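You operate a simulated robot arm through the tools that you are given. There is no shell and no other tool.

The job below is to be done with a simulated robot arm. You get a single attempt, and the scene is never put back.

Task
Dry the yellow orange, slide its tray onto the bordered mat, stack the sample tray on top and tick it.
Fine: the fruit tray goes to the mat's middle before you stack or tick; the green orange stays wet, all stay in; stack square on the posts; use striped cloth and striped marker and put them back. Set down upright: striped marker.

The check looks at the end state, three seconds after you hand in, the way a careful person would. Anything else that was tipped, shoved, dropped, spilled or broken makes it a failure. Flat cloth is picked up by pressing the open fingertips on it (5 to 10 N) and closing them slowly along it; thin cloth reads only 2 to 8 mm in the jaws.

Robot
A 6-joint arm with a two-finger gripper, fixed in place. Base frame: the origin is on the floor under the middle of its stand, x ahead of it, y to its left, z up; the work surface is at about z = 90. Lengths are in cm, angles in degrees, forces in N, time in s.
It reaches about 129.8 cm from its shoulder. Its first joint turns from -149.0 to 149.0 degrees. Payload 1.57 kg.
The tool frame sits at the grasp point between the pads (the TCP): z along the fingers, y along the line on which they close. The tips reach 2.1 cm beyond it. The gripper opens to 7 cm; its body begins 5 cm behind the TCP.
Orientation is that of the tool frame in the base frame, as [roll, pitch, yaw] about the fixed x, y, z axes, in that order (R = Rz(yaw) Ry(pitch) Rx(roll)). With the fingers straight down and closing along the base's y, the tool's x points along the base's -x, its y along +y and its z along -z.

Tools
- The arm moves only by the tool arm_command. Its argument "rows" is a list of rows, each a list of 3 entries, a list of its own where there are three numbers: the shift along the tool's x, y, z in cm, then the turn, a rotation vector about the tool's x, y, z in degrees, then the gripper command, from -1 (shut) to 1 (fully open), values between in proportion. In form: [[[tx, ty, tz], [ax, ay, az], fingers], ...]. A call has 1 to 20 rows; each row is the pose to reach, as a shift and turn from the pose commanded when the call began, along the tool's axes at that moment. Rows are played at 5 a second. More than 5 cm and 8.6 degrees between two rows, or a gripper value outside its range, and nothing of the call is played. Where a pose cannot be reached the arm comes as near as it can. A force on the tool above 40 N (or 10 N above the force at the start of the call, whichever is more), or a blocked arm, ends the call early, and 0.2 s more pass. The fingers move at their own pace (about 6.48 cm/s each) and stop on an object; they squeeze with about 30 N. The grip force told is the motor's: it shows also when the fingers shut on nothing. Time passes only in rows, and 0.2 s behind the last, so rows that repeat a pose let the fingers close. The reply holds the time, the measured pose of the TCP, the force on the tool along the base axes, the opening and the grip force, in the units named above and with some noise, with the torque about the TCP (base axes, N m) and any sound that the robot's microphone picked up.
- Cameras (640 x 400 px; columns grow to the right, rows downward): "scene" is fixed at [22.15, 49.9, 148.98]; the picture's right is [0.02, -1.00, 0.00], its down [-0.79, -0.01, -0.61] and it looks along [0.61, 0.01, -0.79] (base axes); focal length 244 px, centre (320, 200). "wrist" rides on the gripper at [7.9, 0.4, -8.1] in the tool frame; the picture's right is [-0.05, 1.00, 0.00], its down [-0.67, -0.04, -0.74] and it looks along [-0.74, -0.04, 0.67] (tool axes); focal length 256 px, centre (320, 200). There is no depth. A picture from a camera that has moved, and an enlarged one, comes with that camera's place and axes in the base frame and with its lens.
- camera(camera): a new picture of that camera. It takes no simulated time.
- lift_body(by): slides the trunk up (or, below 0, down) by that many cm; the arm rides with it, the base frame stays. It gives what a move gives, with no picture.
- zoom(camera, box): a new picture of the part [left, top, right, bottom] of that camera's present view, enlarged. It takes no simulated time.
- job_done(): hands the job in; it is judged then, once.

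Nothing tells you positions but the pictures and the camera data. Unless the task says otherwise, let go and move clear before handing in.

The tools are called after "Emit:" by a JSON object that holds its "name" and its "arguments". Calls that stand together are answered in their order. arm_command: Moves the arm, as the interface text tells. Its arguments: {"type":"object","properties":{"rows":{"type":"array","items":{"type":"array"}}},"required":["rows"]} The other tools are called the same way: lift_body (by) moves the trunk up or down; camera (camera) takes a picture; zoom (camera, box) takes an enlarged picture of a part of a camera's view; job_done () hands the job in.

At the start:

```text
time: 0.0
tool_pos: [54.76, 48.72, 125.16]
tool_rot: [179.9, 0.0, 179.9]
ft_force: [-0.8, 0.4, -0.7]
ft_torque: [0.01, -0.01, -0.01]
finger_gap: 7.0
gripper_force: 0.0
trunk travel left (down, up): [-93.3, 3.7]
```

scene: 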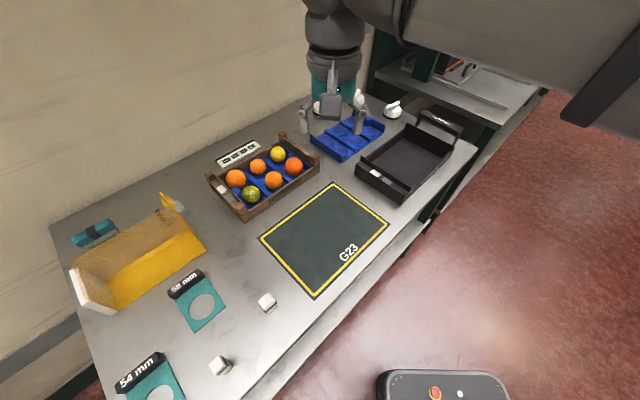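
wrist: 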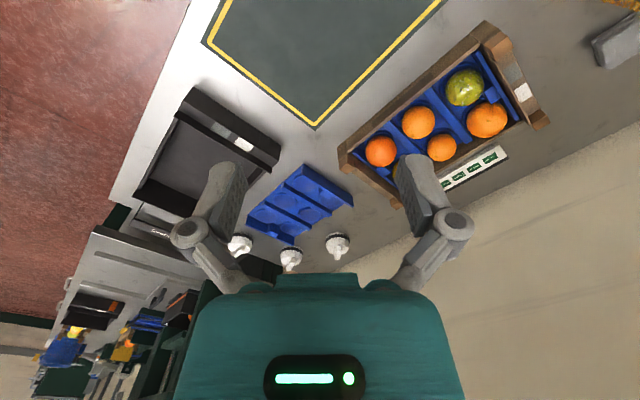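

I see a fruit tray with six fruits, a bordered mat (G23), a black tray, blue dividers and other items. I'll look closer first to identify the cloths, markers and trays.

Emit:
{"name": "zoom", "arguments": {"camera": "scene", "box": [200, 120, 340, 220]}}

Emit:
{"name": "zoom", "arguments": {"camera": "scene", "box": [300, 70, 480, 200]}}

Emit:
{"name": "zoom", "arguments": {"camera": "scene", "box": [40, 180, 300, 400]}}

Emit:
{"name": "zoom", "arguments": {"camera": "wrist", "box": [100, 60, 400, 280]}}

Emit:
{"name": "zoom", "arguments": {"camera": "wrist", "box": [330, 0, 640, 220]}}

```text
4.00 times, centred on (270, 170) of scene
camera zoom: at [22.15, 49.9, 148.98], right [0.02, -1.0, 0.0], down [-0.79, -0.01, -0.61], along [0.61, 0.01, -0.79], focal length 974 px, centre (520, 320)
```

zoom: 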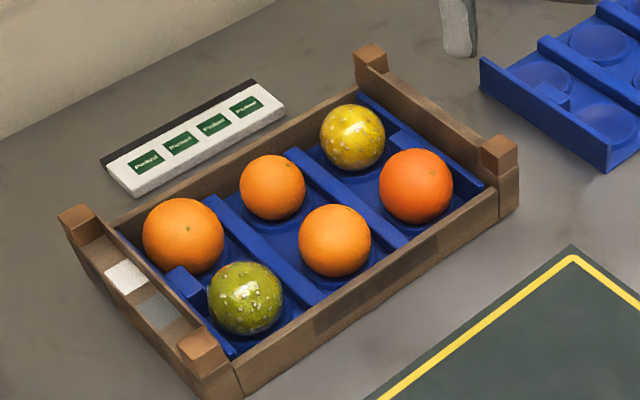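

```text
3.08 times, centred on (390, 135) of scene
camera zoom: at [22.15, 49.9, 148.98], right [0.02, -1.0, 0.0], down [-0.79, -0.01, -0.61], along [0.61, 0.01, -0.79], focal length 749 px, centre (105, 400)
```

zoom: 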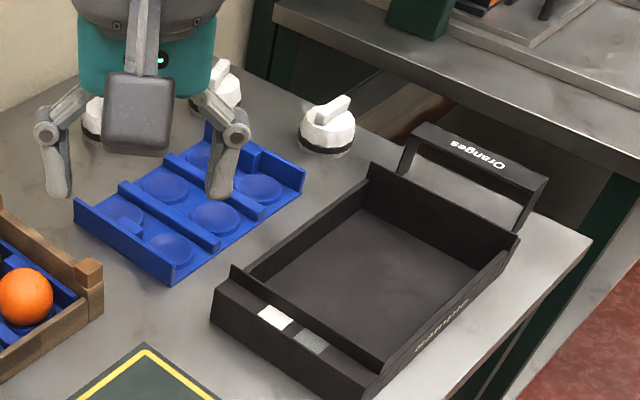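

```text
1.82 times, centred on (170, 290) of scene
camera zoom: at [22.15, 49.9, 148.98], right [0.02, -1.0, 0.0], down [-0.79, -0.01, -0.61], along [0.61, 0.01, -0.79], focal length 443 px, centre (593, 36)
```

zoom: 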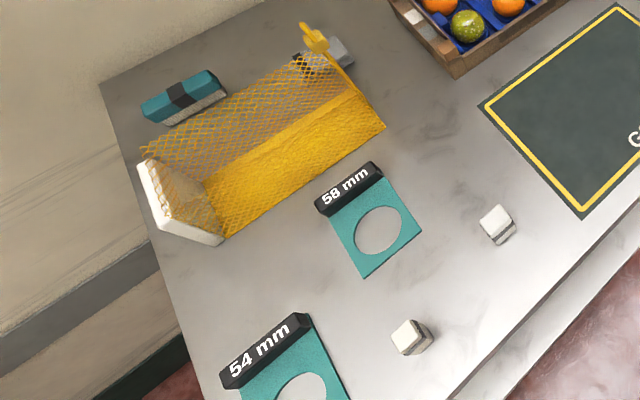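

```text
1.82 times, centred on (250, 170) of wrist
camera zoom: at [46.75, 49.14, 133.35], right [0.05, 1.0, 0.0], down [0.67, -0.04, 0.74], along [0.74, -0.04, -0.67], focal length 465 px, centre (447, 254)
```

zoom: 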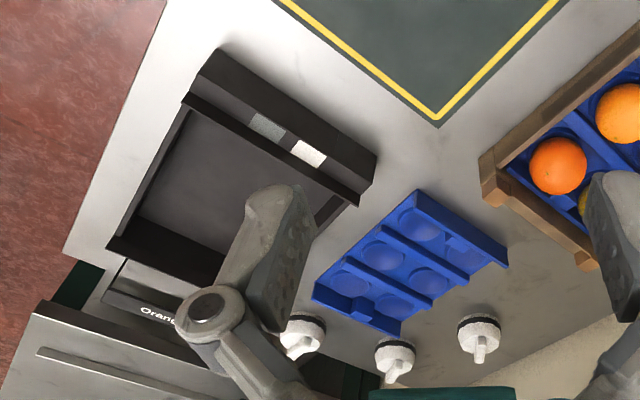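

```text
1.82 times, centred on (485, 110) of wrist
camera zoom: at [46.75, 49.14, 133.35], right [0.05, 1.0, 0.0], down [0.67, -0.04, 0.74], along [0.74, -0.04, -0.67], focal length 465 px, centre (20, 364)
```

zoom: 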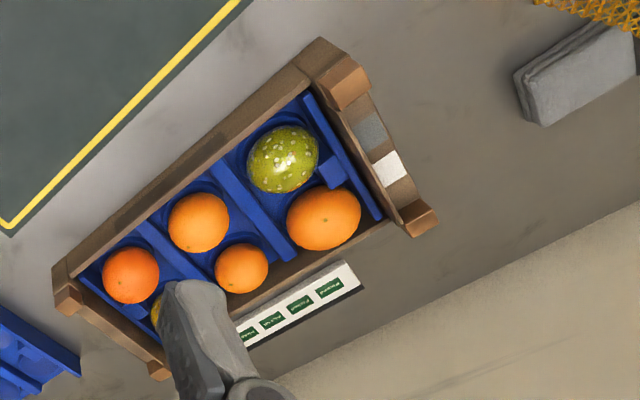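

The fruit tray lies near the wall and the mat sits beside it; the black tray seems to be the sample tray. I still need to find cloths and markers, so I zoom in on other areas.

Emit:
{"name": "zoom", "arguments": {"camera": "wrist", "box": [30, 240, 230, 400]}}

Emit:
{"name": "zoom", "arguments": {"camera": "scene", "box": [400, 50, 560, 150]}}

Emit:
{"name": "zoom", "arguments": {"camera": "scene", "box": [60, 180, 220, 280]}}

Emit:
{"name": "zoom", "arguments": {"camera": "scene", "box": [340, 330, 540, 400]}}

Emit:
{"name": "zoom", "arguments": {"camera": "scene", "box": [350, 100, 460, 210]}}

```text
2.50 times, centred on (130, 320) of wrist
camera zoom: at [46.75, 49.14, 133.35], right [0.05, 1.0, 0.0], down [0.67, -0.04, 0.74], along [0.74, -0.04, -0.67], focal length 640 px, centre (795, -100)
```

zoom: 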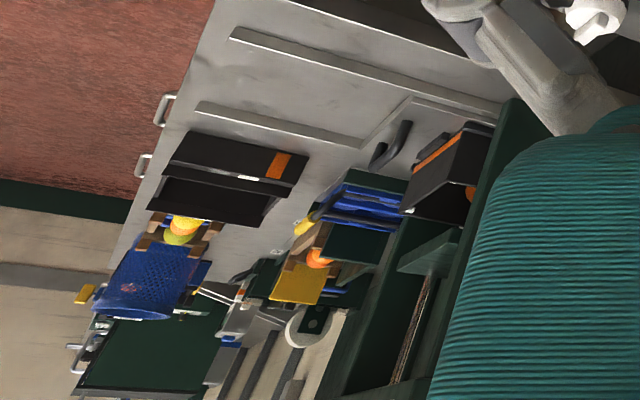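

```text
4.00 times, centred on (480, 100) of scene
camera zoom: at [22.15, 49.9, 148.98], right [0.02, -1.0, 0.0], down [-0.79, -0.01, -0.61], along [0.61, 0.01, -0.79], focal length 974 px, centre (-320, 600)
```

zoom: 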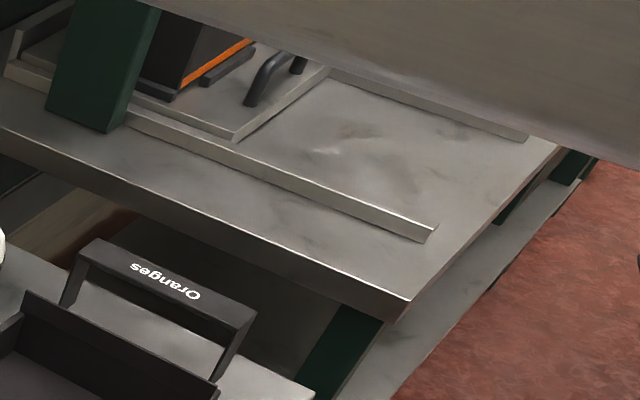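

```text
4.00 times, centred on (140, 230) of scene
camera zoom: at [22.15, 49.9, 148.98], right [0.02, -1.0, 0.0], down [-0.79, -0.01, -0.61], along [0.61, 0.01, -0.79], focal length 974 px, centre (1040, 80)
```

zoom: 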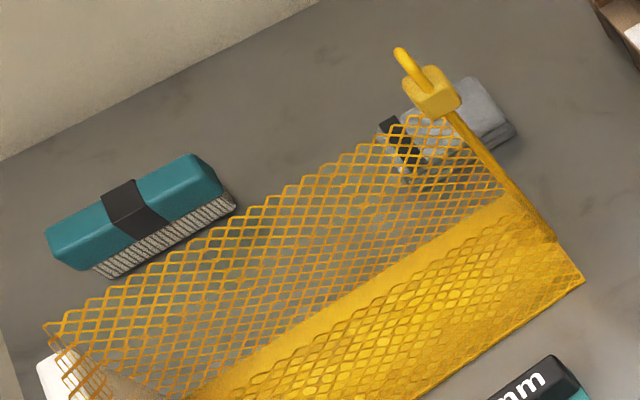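

```text
3.20 times, centred on (440, 365) of scene
camera zoom: at [22.15, 49.9, 148.98], right [0.02, -1.0, 0.0], down [-0.79, -0.01, -0.61], along [0.61, 0.01, -0.79], focal length 779 px, centre (-64, -328)
```

zoom: 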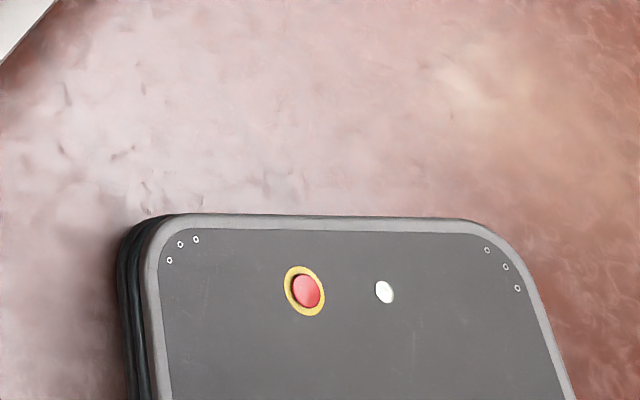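

```text
3.64 times, centred on (405, 155) of scene
camera zoom: at [22.15, 49.9, 148.98], right [0.02, -1.0, 0.0], down [-0.79, -0.01, -0.61], along [0.61, 0.01, -0.79], focal length 885 px, centre (11, 364)
```

zoom: 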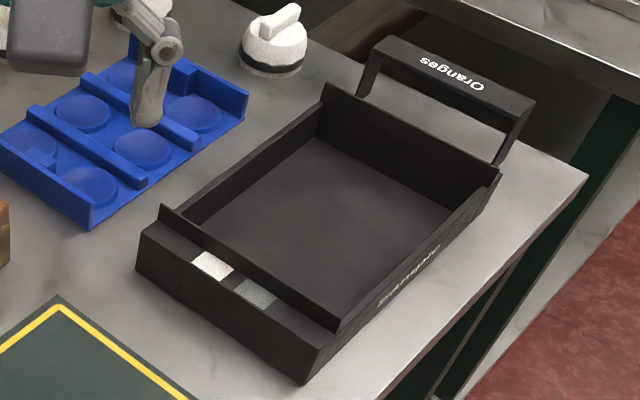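

Three white knob-like things stand at the far end behind the blue insert; they could be markers. I zoom on those and the smaller white cubes.

Emit:
{"name": "zoom", "arguments": {"camera": "wrist", "box": [220, 220, 360, 300]}}

Emit:
{"name": "zoom", "arguments": {"camera": "scene", "box": [300, 80, 420, 140]}}

Emit:
{"name": "zoom", "arguments": {"camera": "scene", "box": [200, 280, 300, 380]}}

Emit:
{"name": "zoom", "arguments": {"camera": "wrist", "box": [580, 0, 640, 80]}}

```text
4.57 times, centred on (290, 260) of wrist
camera zoom: at [46.75, 49.14, 133.35], right [0.05, 1.0, 0.0], down [0.67, -0.04, 0.74], along [0.74, -0.04, -0.67], focal length 1170 px, centre (457, -74)
```

zoom: 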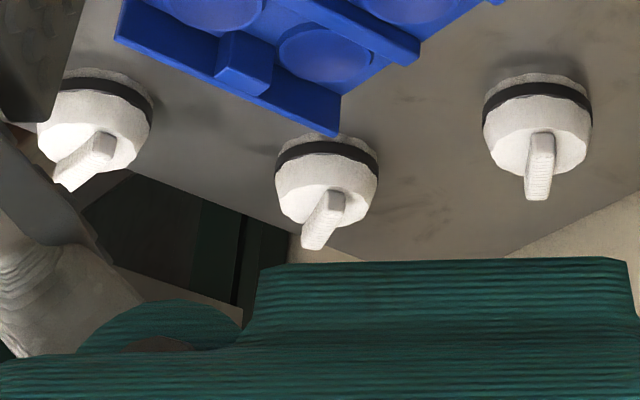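

```text
5.33 times, centred on (360, 110) of scene
camera zoom: at [22.15, 49.9, 148.98], right [0.02, -1.0, 0.0], down [-0.79, -0.01, -0.61], along [0.61, 0.01, -0.79], focal length 1298 px, centre (107, 680)
```

zoom: 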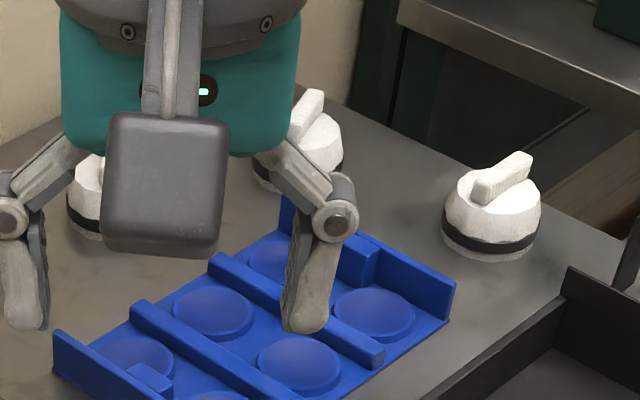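

```text
4.00 times, centred on (250, 330) of scene
camera zoom: at [22.15, 49.9, 148.98], right [0.02, -1.0, 0.0], down [-0.79, -0.01, -0.61], along [0.61, 0.01, -0.79], focal length 974 px, centre (600, -320)
```

zoom: 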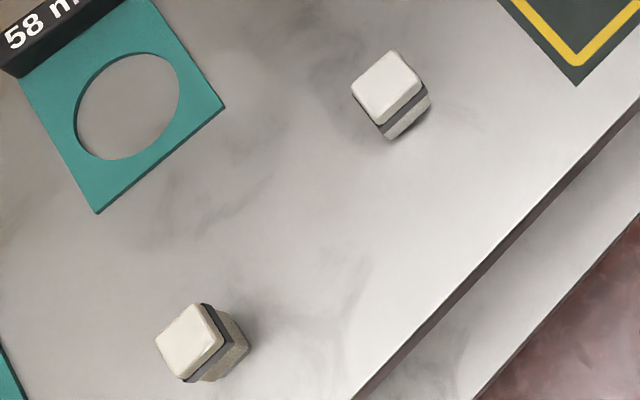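

```text
5.00 times, centred on (610, 40) of wrist
camera zoom: at [46.75, 49.14, 133.35], right [0.05, 1.0, 0.0], down [0.67, -0.04, 0.74], along [0.74, -0.04, -0.67], focal length 1280 px, centre (-1130, 1000)
```

zoom: 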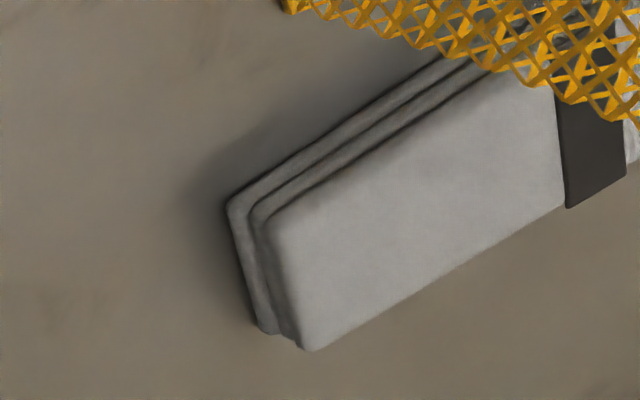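

The gray folded cloth with a black stripe lies partly beneath the yellow mesh near (62, 95). The two small banded cubes and three banded knobs need a closer look, so I move the wrist camera toward the cubes.

Emit:
{"name": "arm_command", "arguments": {"rows": [[[4, 1.5, 0.5], [0, 0, 0], 1], [[8, 3, 1], [0, 0, 0], 1], [[12, 4.5, 1.5], [0, 0, 0], 1], [[16, 6, 2], [0, 0, 0], 1], [[20, 7.5, 2.5], [0, 0, 0], 1], [[24, 9, 3], [0, 0, 0], 1], [[28, 10.5, 3.5], [0, 0, 0], 1]]}}

Emit:
{"name": "camera", "arguments": {"camera": "wrist"}}

Emit:
{"name": "camera", "arguments": {"camera": "scene"}}

```text
time: 1.6
tool_pos: [26.78, 59.18, 125.17]
tool_rot: [180.0, 0.0, 180.0]
ft_force: [0.1, 0.0, 0.3]
ft_torque: [-0.03, -0.01, 0.02]
finger_gap: 6.99
gripper_force: 0.0
out of reach, approached as far as the arm can: row 1, 2, 3, 4, 5, 6, 7
trunk travel left (down, up): [-93.3, 3.7]
```

```text
taken
camera wrist: at [18.77, 59.65, 133.35], right [0.05, 1.0, 0.0], down [0.67, -0.04, 0.75], along [0.74, -0.04, -0.67], focal length 256 px, centre (320, 200)
```

wrist: 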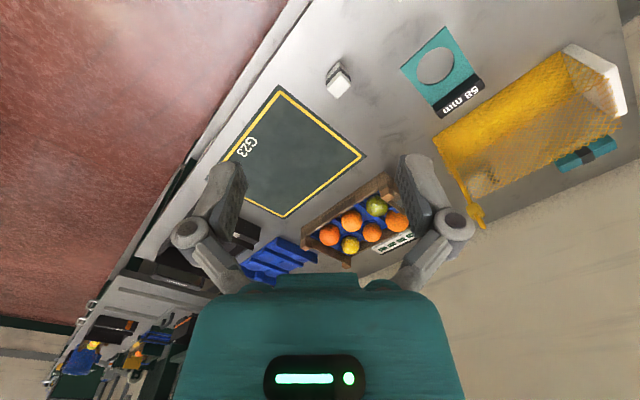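

```text
taken
```

scene: 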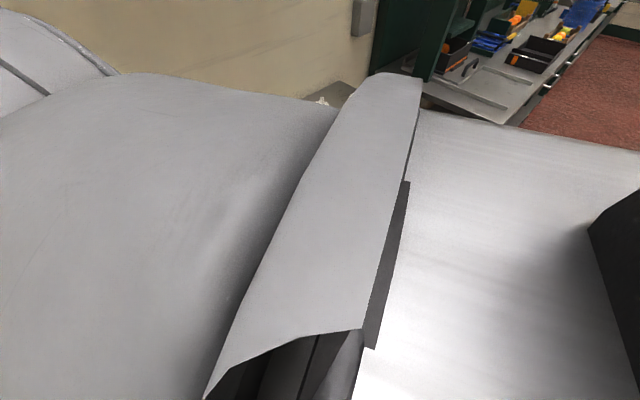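

The arm cannot descend here at this trunk height, so I lower the trunk some and look again.

Emit:
{"name": "lift_body", "arguments": {"by": -15}}

Emit:
{"name": "camera", "arguments": {"camera": "wrist"}}

Emit:
{"name": "camera", "arguments": {"camera": "scene"}}

```text
time: 3.4
tool_pos: [26.94, 59.26, 110.16]
tool_rot: [-180.0, -0.1, -180.0]
ft_force: [0.2, -0.2, 0.0]
ft_torque: [0.02, 0.0, -0.02]
finger_gap: 6.99
gripper_force: 0.1
trunk travel left (down, up): [-78.3, 18.7]
```

```text
taken
camera wrist: at [18.87, 59.61, 118.36], right [0.05, 1.0, 0.0], down [0.67, -0.04, 0.74], along [0.74, -0.04, -0.67], focal length 256 px, centre (320, 200)
```

wrist: 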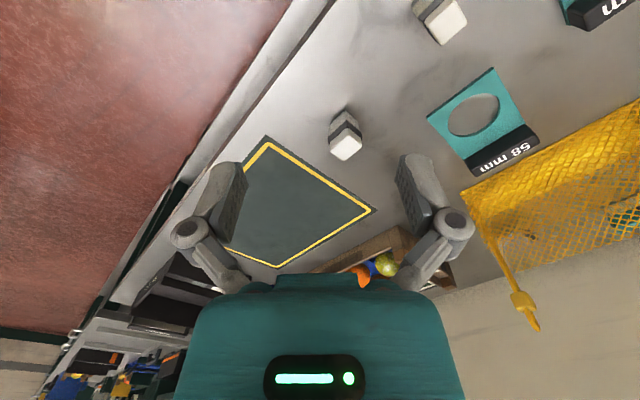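

```text
taken
```

scene: 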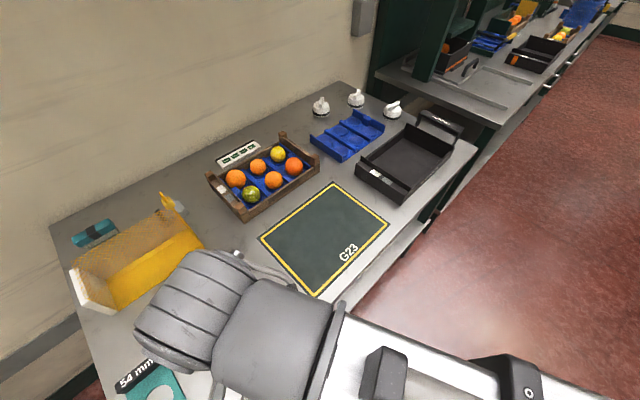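

Now the view is clear. I zoom on the cubes, the knobs and the yellow mesh bag.

Emit:
{"name": "zoom", "arguments": {"camera": "wrist", "box": [300, 0, 500, 180]}}

Emit:
{"name": "zoom", "arguments": {"camera": "scene", "box": [290, 80, 430, 170]}}

Emit:
{"name": "zoom", "arguments": {"camera": "scene", "box": [50, 180, 220, 310]}}

Emit:
{"name": "zoom", "arguments": {"camera": "scene", "box": [420, 0, 640, 120]}}

Emit:
{"name": "zoom", "arguments": {"camera": "scene", "box": [200, 130, 320, 220]}}

```text
2.22 times, centred on (400, 90) of wrist
camera zoom: at [18.87, 59.61, 118.36], right [0.05, 1.0, 0.0], down [0.67, -0.04, 0.74], along [0.74, -0.04, -0.67], focal length 569 px, centre (142, 444)
```

zoom: 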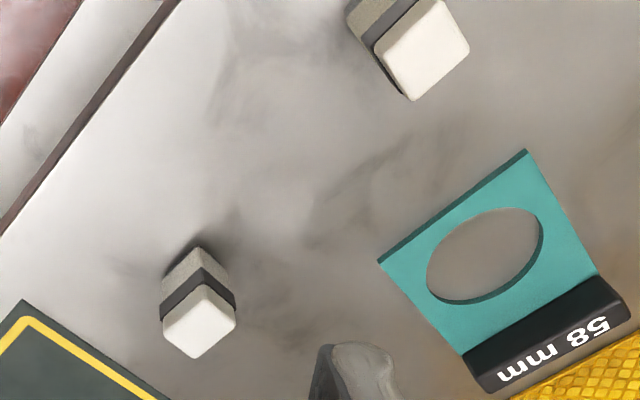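

```text
4.44 times, centred on (360, 125) of scene
camera zoom: at [22.15, 49.9, 148.98], right [0.02, -1.0, 0.0], down [-0.79, -0.01, -0.61], along [0.61, 0.01, -0.79], focal length 1082 px, centre (142, 533)
```

zoom: 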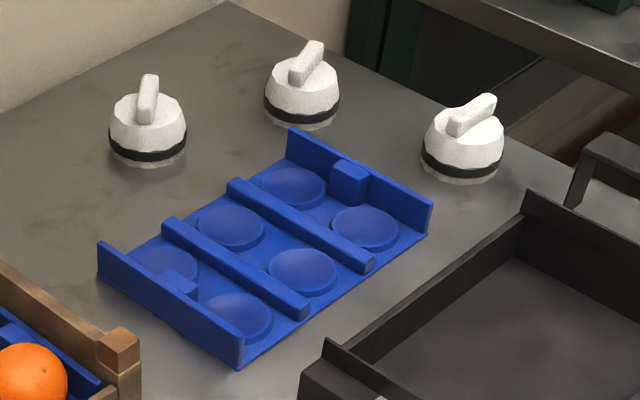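

```text
3.08 times, centred on (135, 245) of scene
camera zoom: at [22.15, 49.9, 148.98], right [0.02, -1.0, 0.0], down [-0.79, -0.01, -0.61], along [0.61, 0.01, -0.79], focal length 749 px, centre (889, 62)
```

zoom: 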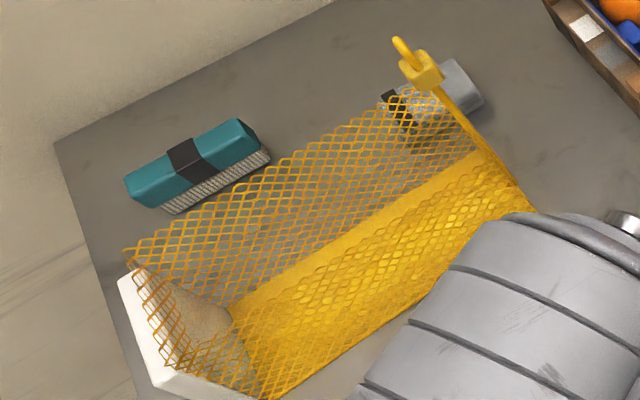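

```text
2.91 times, centred on (530, 60) of scene
camera zoom: at [22.15, 49.9, 148.98], right [0.02, -1.0, 0.0], down [-0.79, -0.01, -0.61], along [0.61, 0.01, -0.79], focal length 708 px, centre (-291, 607)
```

zoom: 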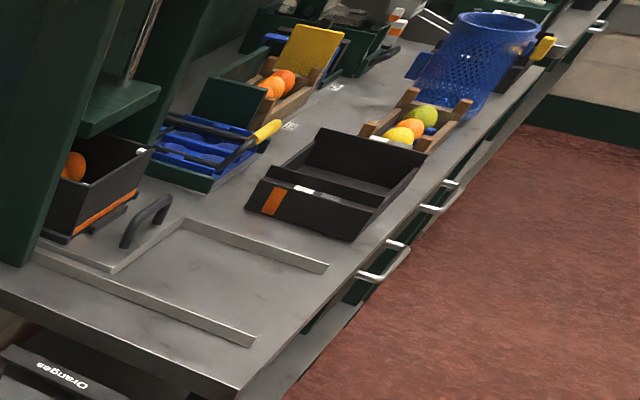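

```text
4.44 times, centred on (260, 175) of scene
camera zoom: at [22.15, 49.9, 148.98], right [0.02, -1.0, 0.0], down [-0.79, -0.01, -0.61], along [0.61, 0.01, -0.79], focal length 1082 px, centre (587, 311)
```

zoom: 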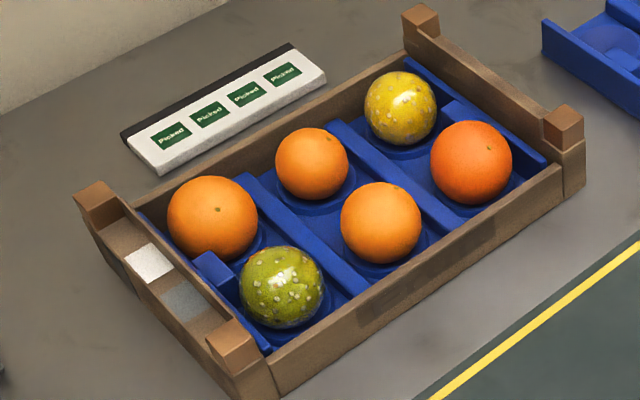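

Emit:
{"name": "zoom", "arguments": {"camera": "wrist", "box": [320, 95, 384, 165]}}

Emit:
{"name": "zoom", "arguments": {"camera": "wrist", "box": [400, 0, 480, 50]}}

Emit:
{"name": "zoom", "arguments": {"camera": "scene", "box": [310, 90, 350, 120]}}

Emit:
{"name": "zoom", "arguments": {"camera": "scene", "box": [340, 85, 380, 110]}}

Emit:
{"name": "zoom", "arguments": {"camera": "scene", "box": [375, 92, 415, 122]}}

Emit:
{"name": "zoom", "arguments": {"camera": "scene", "box": [365, 160, 415, 200]}}

Emit:
{"name": "zoom", "arguments": {"camera": "scene", "box": [210, 175, 250, 215]}}

```text
5.71 times, centred on (352, 130) of wrist
camera zoom: at [18.87, 59.61, 118.36], right [0.05, 1.0, 0.0], down [0.67, -0.04, 0.74], along [0.74, -0.04, -0.67], focal length 1463 px, centre (137, 600)
```

zoom: 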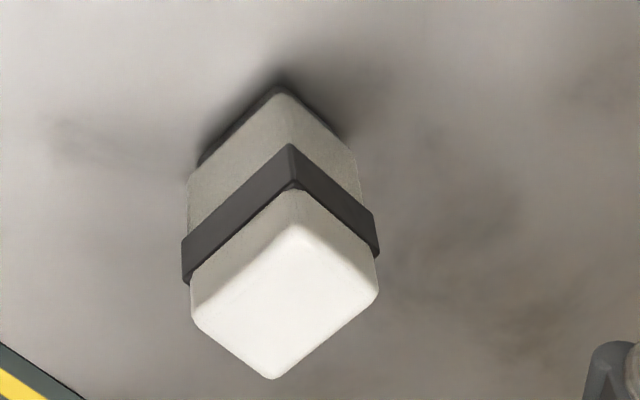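

```text
8.00 times, centred on (440, 25) of wrist
camera zoom: at [18.87, 59.61, 118.36], right [0.05, 1.0, 0.0], down [0.67, -0.04, 0.74], along [0.74, -0.04, -0.67], focal length 2048 px, centre (-640, 1600)
```

zoom: 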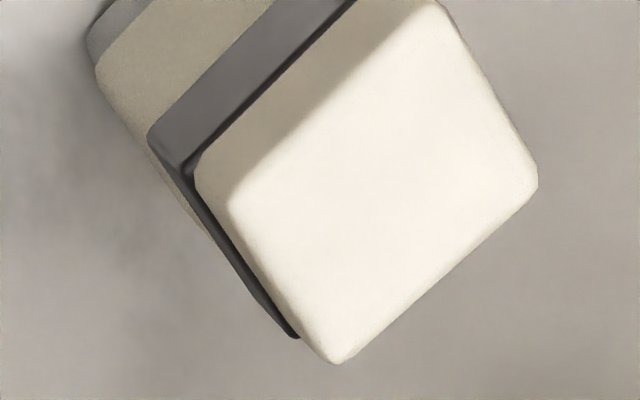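

```text
13.33 times, centred on (330, 105) of scene
camera zoom: at [22.15, 49.9, 148.98], right [0.02, -1.0, 0.0], down [-0.79, -0.01, -0.61], along [0.61, 0.01, -0.79], focal length 3246 px, centre (187, 1467)
```

zoom: 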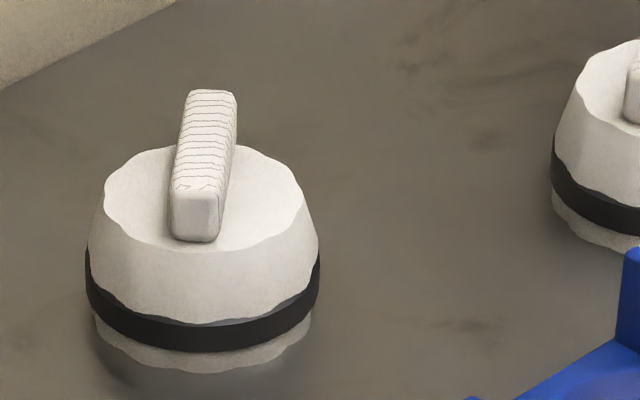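

```text
16.00 times, centred on (360, 98) of scene
camera zoom: at [22.15, 49.9, 148.98], right [0.02, -1.0, 0.0], down [-0.79, -0.01, -0.61], along [0.61, 0.01, -0.79], focal length 3896 px, centre (-320, 1840)
```

zoom: 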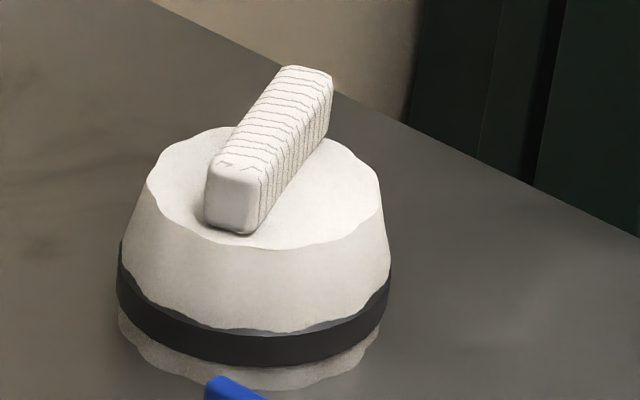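

```text
13.33 times, centred on (395, 107) of scene
camera zoom: at [22.15, 49.9, 148.98], right [0.02, -1.0, 0.0], down [-0.79, -0.01, -0.61], along [0.61, 0.01, -0.79], focal length 3246 px, centre (-680, 1440)
```

zoom: 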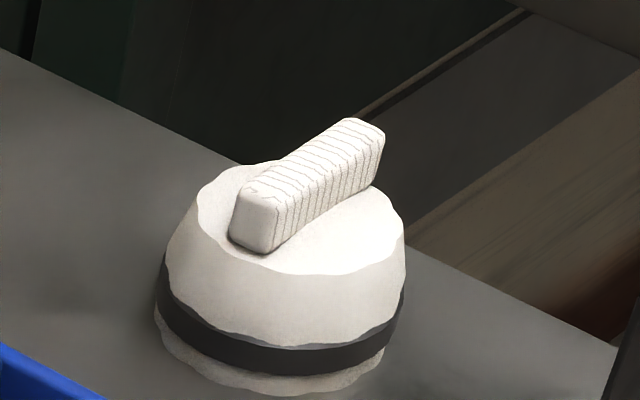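

```text
10.00 times, centred on (390, 180) of scene
camera zoom: at [22.15, 49.9, 148.98], right [0.02, -1.0, 0.0], down [-0.79, -0.01, -0.61], along [0.61, 0.01, -0.79], focal length 2435 px, centre (-380, 400)
```

zoom: 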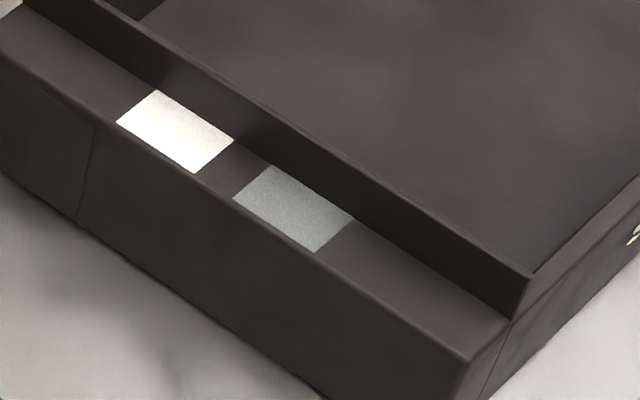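

```text
10.00 times, centred on (230, 195) of scene
camera zoom: at [22.15, 49.9, 148.98], right [0.02, -1.0, 0.0], down [-0.79, -0.01, -0.61], along [0.61, 0.01, -0.79], focal length 2435 px, centre (1220, 250)
```

zoom: 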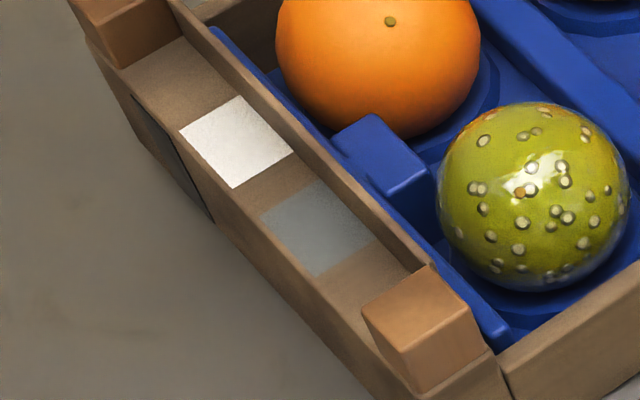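

I still need to tell apart candidates for cloth and marker, so I turn the wrist to look along +y toward the mesh bag side.

Emit:
{"name": "arm_command", "arguments": {"rows": [[[0, 0, 0], [0, 0, -8], 1], [[0, 0, 0], [0, 0, -16], 1], [[0, 0, 0], [0, 0, -24], 1], [[0, 0, 0], [0, 0, -32], 1], [[0, 0, 0], [0, 0, -40], 1], [[0, 0, 0], [0, 0, -48], 1], [[0, 0, 0], [0, 0, -56], 1], [[0, 0, 0], [0, 0, -64], 1]]}}

Emit:
{"name": "camera", "arguments": {"camera": "wrist"}}

```text
time: 5.2
tool_pos: [26.83, 59.31, 110.22]
tool_rot: [-179.9, 0.0, -115.8]
ft_force: [-0.7, -0.6, 0.4]
ft_torque: [-0.01, 0.0, 0.02]
finger_gap: 7.01
gripper_force: 0.0
trunk travel left (down, up): [-78.3, 18.7]
```

```text
taken
camera wrist: at [22.93, 52.28, 118.35], right [-0.88, 0.48, 0.0], down [0.32, 0.58, 0.74], along [0.36, 0.65, -0.67], focal length 256 px, centre (320, 200)
```

wrist: 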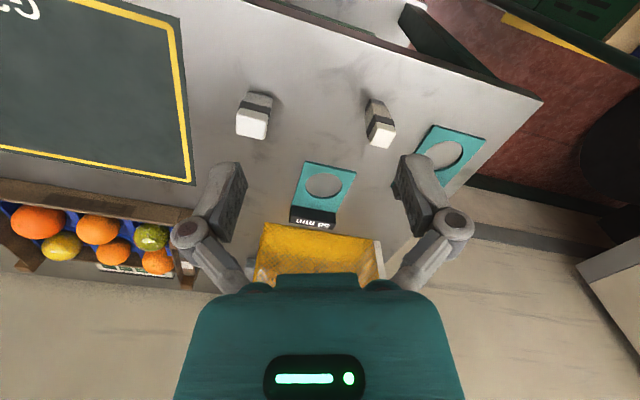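

Emit:
{"name": "zoom", "arguments": {"camera": "wrist", "box": [220, 80, 290, 150]}}

Emit:
{"name": "zoom", "arguments": {"camera": "wrist", "box": [350, 85, 410, 155]}}

Emit:
{"name": "zoom", "arguments": {"camera": "wrist", "box": [380, 0, 640, 200]}}

Emit:
{"name": "zoom", "arguments": {"camera": "wrist", "box": [0, 160, 220, 300]}}

```text
5.71 times, centred on (255, 115) of wrist
camera zoom: at [22.93, 52.28, 118.35], right [-0.88, 0.48, 0.0], down [0.32, 0.58, 0.74], along [0.36, 0.65, -0.67], focal length 1463 px, centre (691, 686)
```

zoom: 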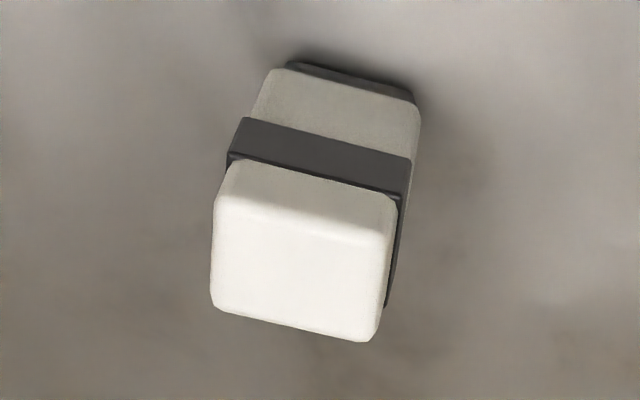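

```text
5.71 times, centred on (380, 120) of wrist
camera zoom: at [22.93, 52.28, 118.35], right [-0.88, 0.48, 0.0], down [0.32, 0.58, 0.74], along [0.36, 0.65, -0.67], focal length 1463 px, centre (-23, 657)
```

zoom: 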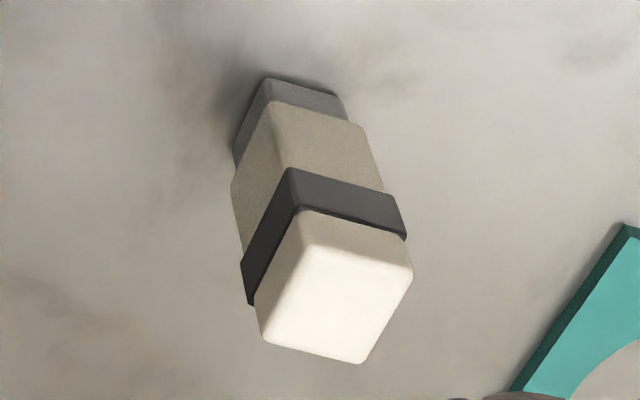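

```text
2.00 times, centred on (510, 100) of wrist
camera zoom: at [22.93, 52.28, 118.35], right [-0.88, 0.48, 0.0], down [0.32, 0.58, 0.74], along [0.36, 0.65, -0.67], focal length 512 px, centre (-60, 400)
```

zoom: 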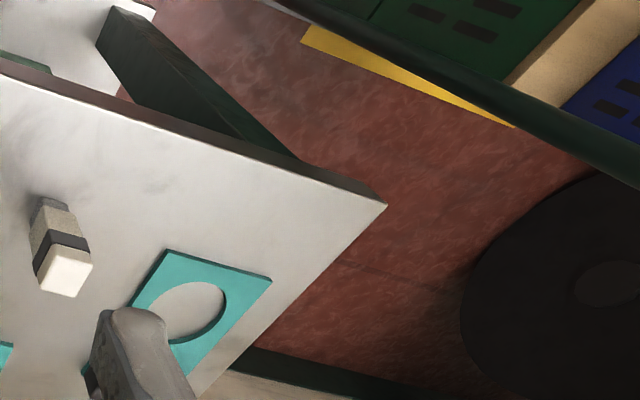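

```text
2.86 times, centred on (110, 230) of wrist
camera zoom: at [22.93, 52.28, 118.35], right [-0.88, 0.48, 0.0], down [0.32, 0.58, 0.74], along [0.36, 0.65, -0.67], focal length 731 px, centre (920, 114)
```

zoom: 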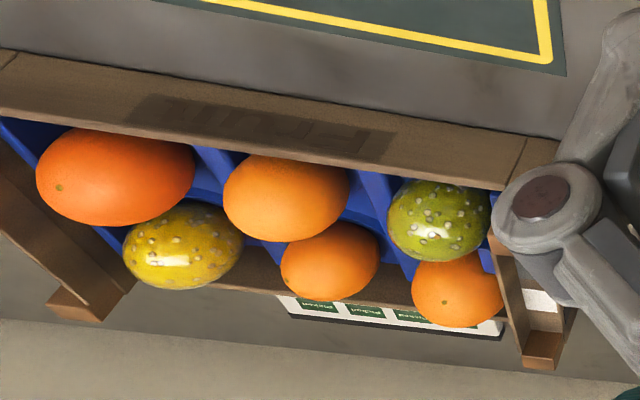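

The two banded blocks look like markers with a tip pad, but both carry a dark band. I move the camera toward the cloth and mesh bag for a closer look.

Emit:
{"name": "arm_command", "arguments": {"rows": [[[-4, -1.4, -2], [0, 0, 0], 1], [[-8, -2.8, -4], [0, 0, 0], 1], [[-12, -4.2, -6], [0, 0, 0], 1], [[-16, -5.6, -8], [0, 0, 0], 1], [[-20, -7, -8], [0, 0, 0], 1]]}}

Emit:
{"name": "camera", "arguments": {"camera": "wrist"}}

Emit:
{"name": "camera", "arguments": {"camera": "scene"}}

```text
time: 6.3
tool_pos: [41.56, 74.2, 110.18]
tool_rot: [-180.0, 0.0, -116.0]
ft_force: [-0.6, -0.8, -0.4]
ft_torque: [-0.02, 0.02, -0.02]
finger_gap: 6.98
gripper_force: 0.0
out of reach, approached as far as the arm can: row 1, 2, 3, 4, 5
trunk travel left (down, up): [-78.3, 18.7]
```

```text
taken
camera wrist: at [37.75, 67.33, 118.32], right [-0.87, 0.48, 0.0], down [0.32, 0.58, 0.74], along [0.36, 0.65, -0.67], focal length 256 px, centre (320, 200)
```

wrist: 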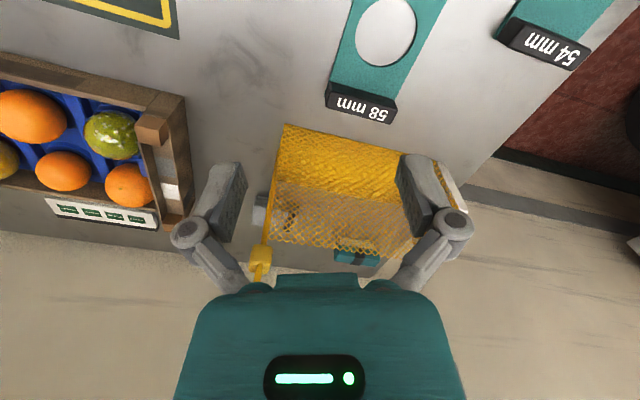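

```text
taken
```

scene: 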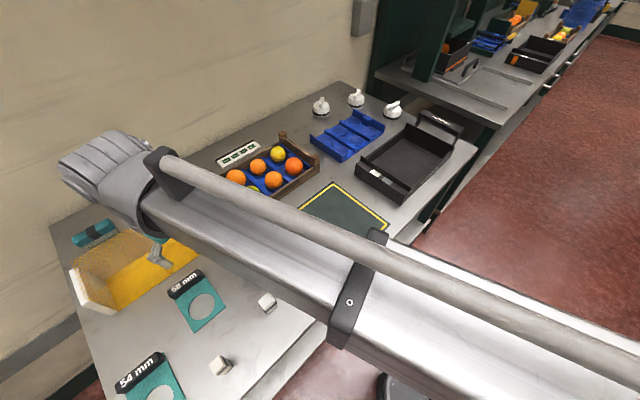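

The height did not change at all: this arm works like a SCARA with vertical travel from the trunk only. I zoom in on the mesh, cloth and brush.

Emit:
{"name": "zoom", "arguments": {"camera": "wrist", "box": [230, 110, 480, 290]}}

Emit:
{"name": "zoom", "arguments": {"camera": "wrist", "box": [240, 180, 310, 290]}}

Emit:
{"name": "zoom", "arguments": {"camera": "scene", "box": [50, 200, 210, 320]}}

```text
2.22 times, centred on (355, 200) of wrist
camera zoom: at [37.75, 67.33, 118.32], right [-0.87, 0.48, 0.0], down [0.32, 0.58, 0.74], along [0.36, 0.65, -0.67], focal length 569 px, centre (242, 200)
```

zoom: 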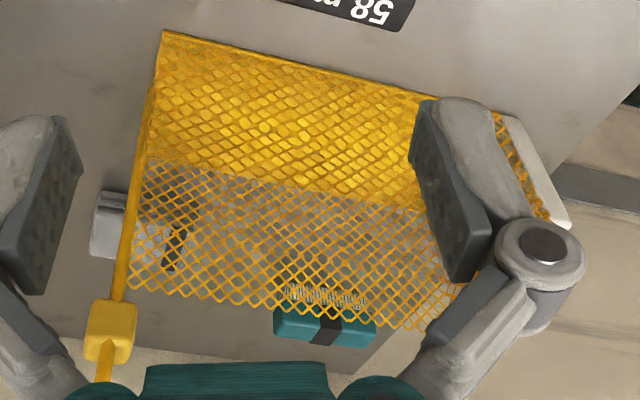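

```text
3.64 times, centred on (275, 235) of wrist
camera zoom: at [37.75, 67.33, 118.32], right [-0.87, 0.48, 0.0], down [0.32, 0.58, 0.74], along [0.36, 0.65, -0.67], focal length 931 px, centre (484, 73)
```

zoom: 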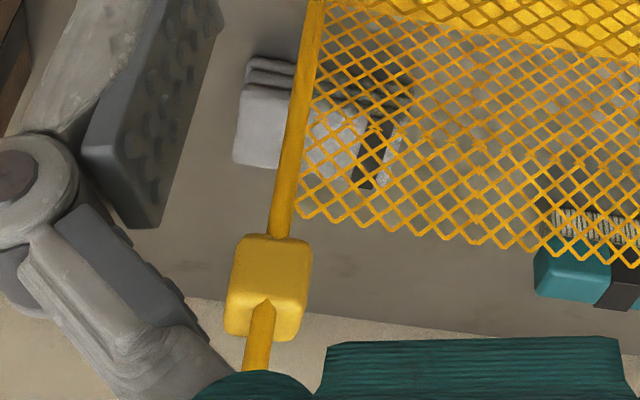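

```text
3.33 times, centred on (130, 260) of scene
camera zoom: at [22.15, 49.9, 148.98], right [0.02, -1.0, 0.0], down [-0.79, -0.01, -0.61], along [0.61, 0.01, -0.79], focal length 812 px, centre (953, 0)
```

zoom: 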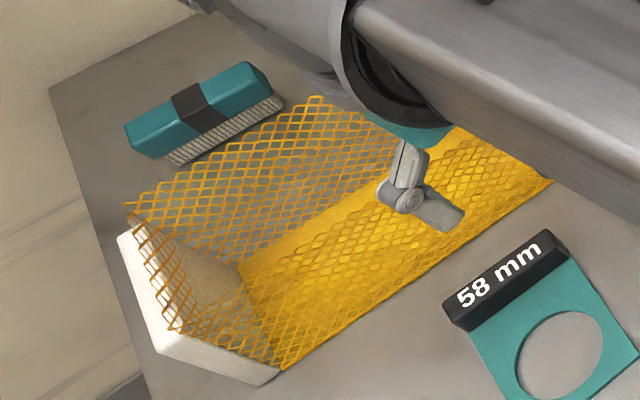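

The yellow net stands about 15 cm high with a hook, with the gray cloth behind it near (62, 93). I raise the trunk for clearance and go look from the fruit-tray side.

Emit:
{"name": "lift_body", "arguments": {"by": 12}}

Emit:
{"name": "arm_command", "arguments": {"rows": [[[-1, -2, 0], [0, 0, -8], 1], [[-2.1, -4, 0], [0, 0, -16], 1], [[-3.2, -6, 0], [0, 0, -24], 1], [[-4.3, -8, 0], [0, 0, -32], 1], [[-5.4, -10, 0], [0, 0, -40], 1], [[-6.5, -12, 0], [0, 0, -48], 1], [[-7.6, -14, 0], [0, 0, -56], 1], [[-8.7, -16, 0], [0, 0, -64], 1], [[-9.65, -18, 0], [0, 0, -71], 1]]}}

Emit:
{"name": "camera", "arguments": {"camera": "wrist"}}

Emit:
{"name": "camera", "arguments": {"camera": "scene"}}

```text
time: 7.8
tool_pos: [41.63, 74.22, 122.21]
tool_rot: [180.0, 0.0, -116.0]
ft_force: [0.3, -0.4, -0.3]
ft_torque: [0.02, -0.01, -0.01]
finger_gap: 7.01
gripper_force: 0.1
trunk travel left (down, up): [-90.3, 6.7]
```

```text
time: 9.8
tool_pos: [62.18, 75.04, 122.27]
tool_rot: [-180.0, -0.1, -44.9]
ft_force: [0.2, -0.2, 0.7]
ft_torque: [0.04, 0.01, -0.01]
finger_gap: 6.99
gripper_force: 0.0
trunk travel left (down, up): [-90.3, 6.7]
```

```text
taken
camera wrist: at [67.47, 69.14, 130.32], right [-0.74, -0.67, 0.0], down [-0.45, 0.5, 0.74], along [-0.5, 0.55, -0.67], focal length 256 px, centre (320, 200)
```

wrist: 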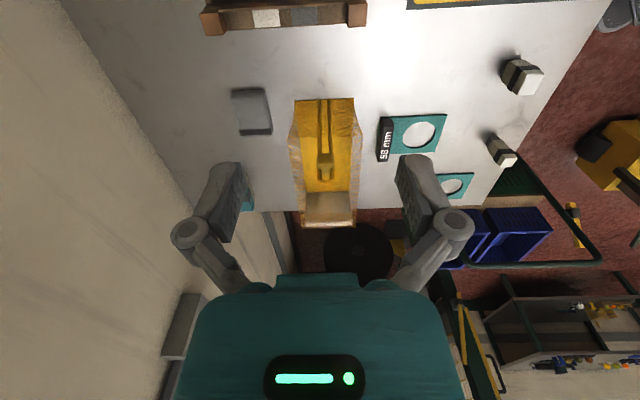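

```text
taken
```

scene: 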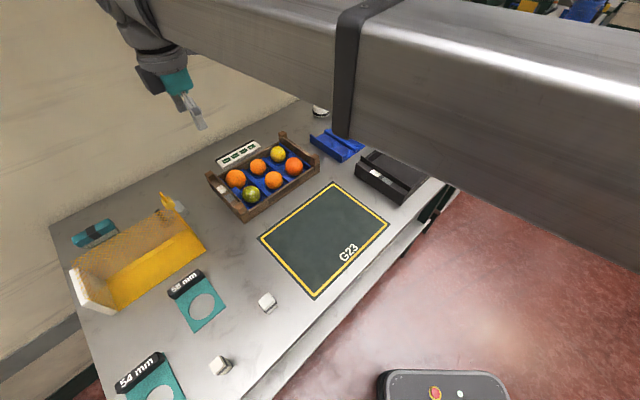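

Emit:
{"name": "zoom", "arguments": {"camera": "wrist", "box": [200, 70, 380, 240]}}

Emit:
{"name": "zoom", "arguments": {"camera": "wrist", "box": [470, 40, 560, 190]}}

Emit:
{"name": "zoom", "arguments": {"camera": "wrist", "box": [220, 80, 280, 140]}}

Emit:
{"name": "zoom", "arguments": {"camera": "wrist", "box": [190, 0, 380, 40]}}

Emit:
{"name": "zoom", "arguments": {"camera": "wrist", "box": [430, 100, 640, 400]}}

```text
2.35 times, centred on (290, 155) of wrist
camera zoom: at [67.47, 69.14, 130.32], right [-0.74, -0.67, 0.0], down [-0.45, 0.5, 0.74], along [-0.5, 0.55, -0.67], focal length 602 px, centre (391, 306)
```

zoom: 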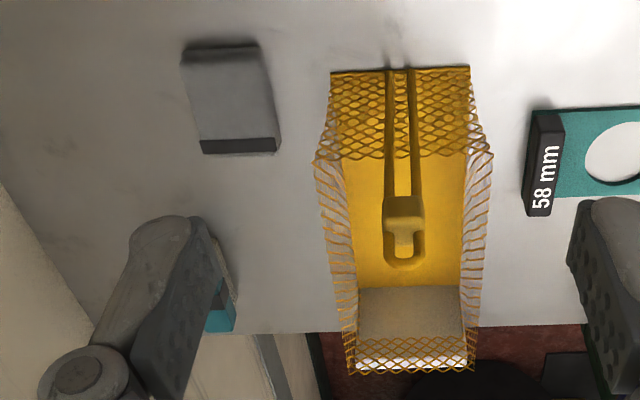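

```text
2.67 times, centred on (515, 115) of wrist
camera zoom: at [67.47, 69.14, 130.32], right [-0.74, -0.67, 0.0], down [-0.45, 0.5, 0.74], along [-0.5, 0.55, -0.67], focal length 683 px, centre (-200, 427)
```

zoom: 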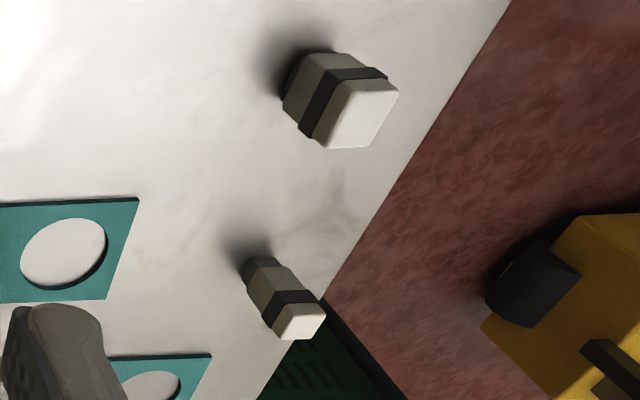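

```text
6.67 times, centred on (250, 110) of wrist
camera zoom: at [67.47, 69.14, 130.32], right [-0.74, -0.67, 0.0], down [-0.45, 0.5, 0.74], along [-0.5, 0.55, -0.67], focal length 1707 px, centre (787, 800)
```

zoom: 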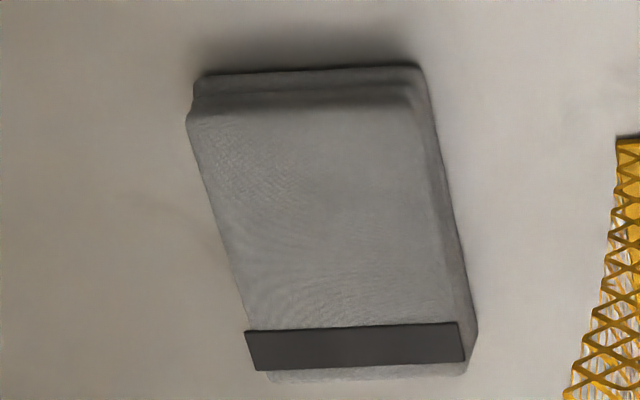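

```text
3.37 times, centred on (285, 20) of wrist
camera zoom: at [67.47, 69.14, 130.32], right [-0.74, -0.67, 0.0], down [-0.45, 0.5, 0.74], along [-0.5, 0.55, -0.67], focal length 862 px, centre (438, 806)
```

zoom: 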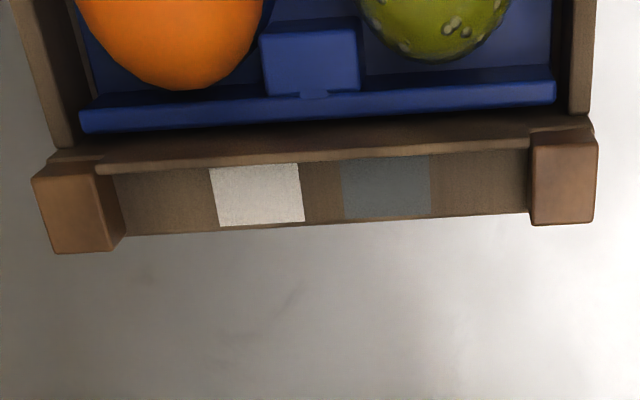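

```text
1.33 times, centred on (535, 250) of wrist
camera zoom: at [67.47, 69.14, 130.32], right [-0.74, -0.67, 0.0], down [-0.45, 0.5, 0.74], along [-0.5, 0.55, -0.67], focal length 341 px, centre (33, 133)
```

zoom: 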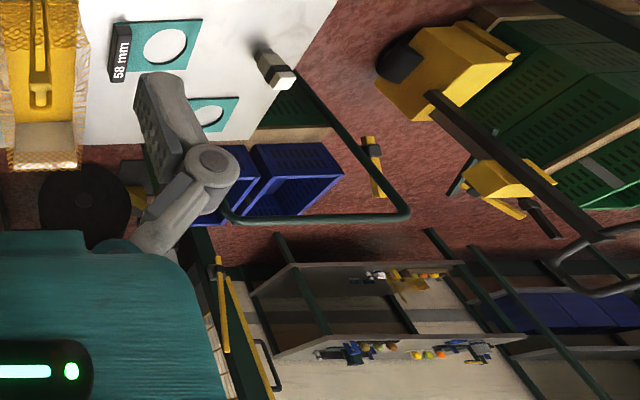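

Emit:
{"name": "zoom", "arguments": {"camera": "wrist", "box": [490, 50, 550, 105]}}

Emit:
{"name": "zoom", "arguments": {"camera": "wrist", "box": [478, 125, 528, 175]}}

Emit:
{"name": "zoom", "arguments": {"camera": "scene", "box": [250, 285, 285, 320]}}

Emit:
{"name": "zoom", "arguments": {"camera": "scene", "box": [200, 345, 240, 385]}}

Emit:
{"name": "zoom", "arguments": {"camera": "scene", "box": [65, 210, 125, 255]}}

```text
7.27 times, centred on (520, 78) of wrist
camera zoom: at [67.47, 69.14, 130.32], right [-0.74, -0.67, 0.0], down [-0.45, 0.5, 0.74], along [-0.5, 0.55, -0.67], focal length 1862 px, centre (-1134, 1091)
```

zoom: 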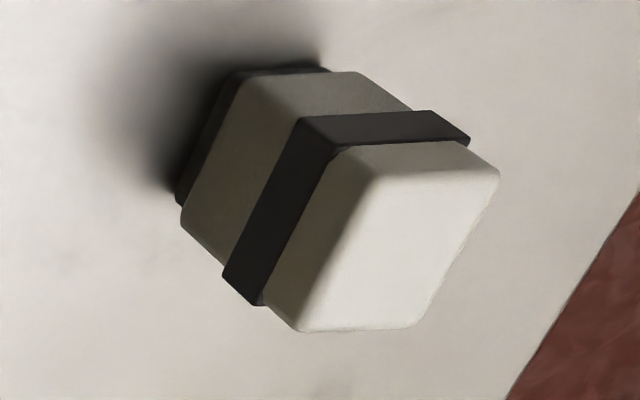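

```text
8.00 times, centred on (503, 150) of wrist
camera zoom: at [67.47, 69.14, 130.32], right [-0.74, -0.67, 0.0], down [-0.45, 0.5, 0.74], along [-0.5, 0.55, -0.67], focal length 2048 px, centre (-1144, 600)
```

zoom: 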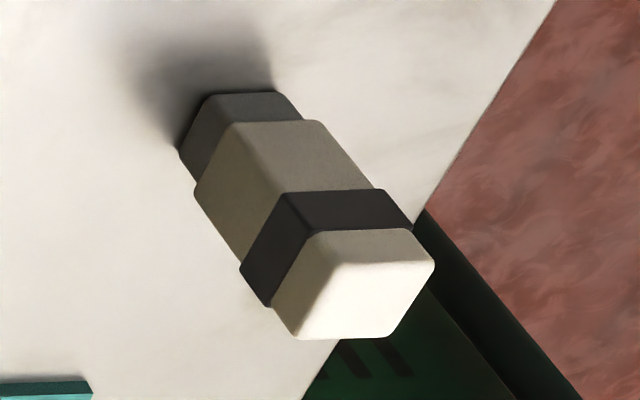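

```text
11.43 times, centred on (268, 302) of scene
camera zoom: at [22.15, 49.9, 148.98], right [0.02, -1.0, 0.0], down [-0.79, -0.01, -0.61], along [0.61, 0.01, -0.79], focal length 2782 px, centre (920, -971)
```

zoom: 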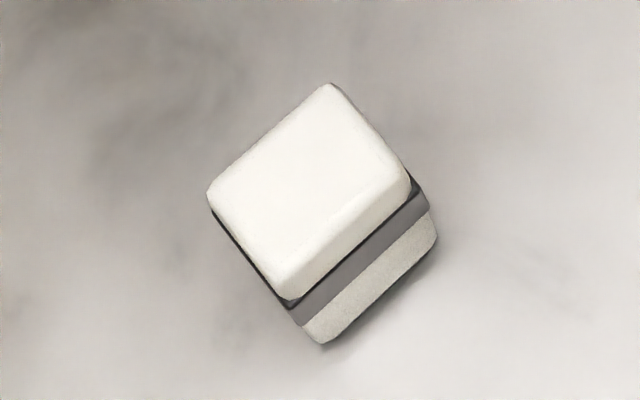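

```text
10.00 times, centred on (220, 365) of scene
camera zoom: at [22.15, 49.9, 148.98], right [0.02, -1.0, 0.0], down [-0.79, -0.01, -0.61], along [0.61, 0.01, -0.79], focal length 2435 px, centre (1320, -1450)
```

zoom: 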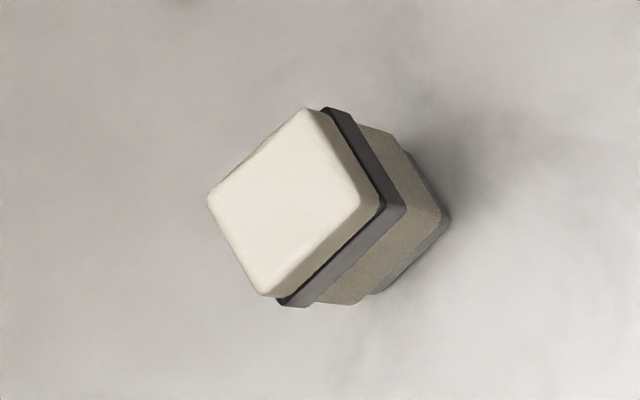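

```text
8.89 times, centred on (95, 232) of scene
camera zoom: at [22.15, 49.9, 148.98], right [0.02, -1.0, 0.0], down [-0.79, -0.01, -0.61], along [0.61, 0.01, -0.79], focal length 2164 px, centre (2320, -89)
```

zoom: 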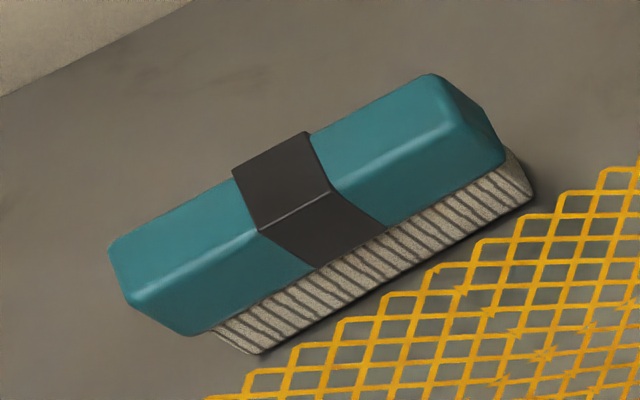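

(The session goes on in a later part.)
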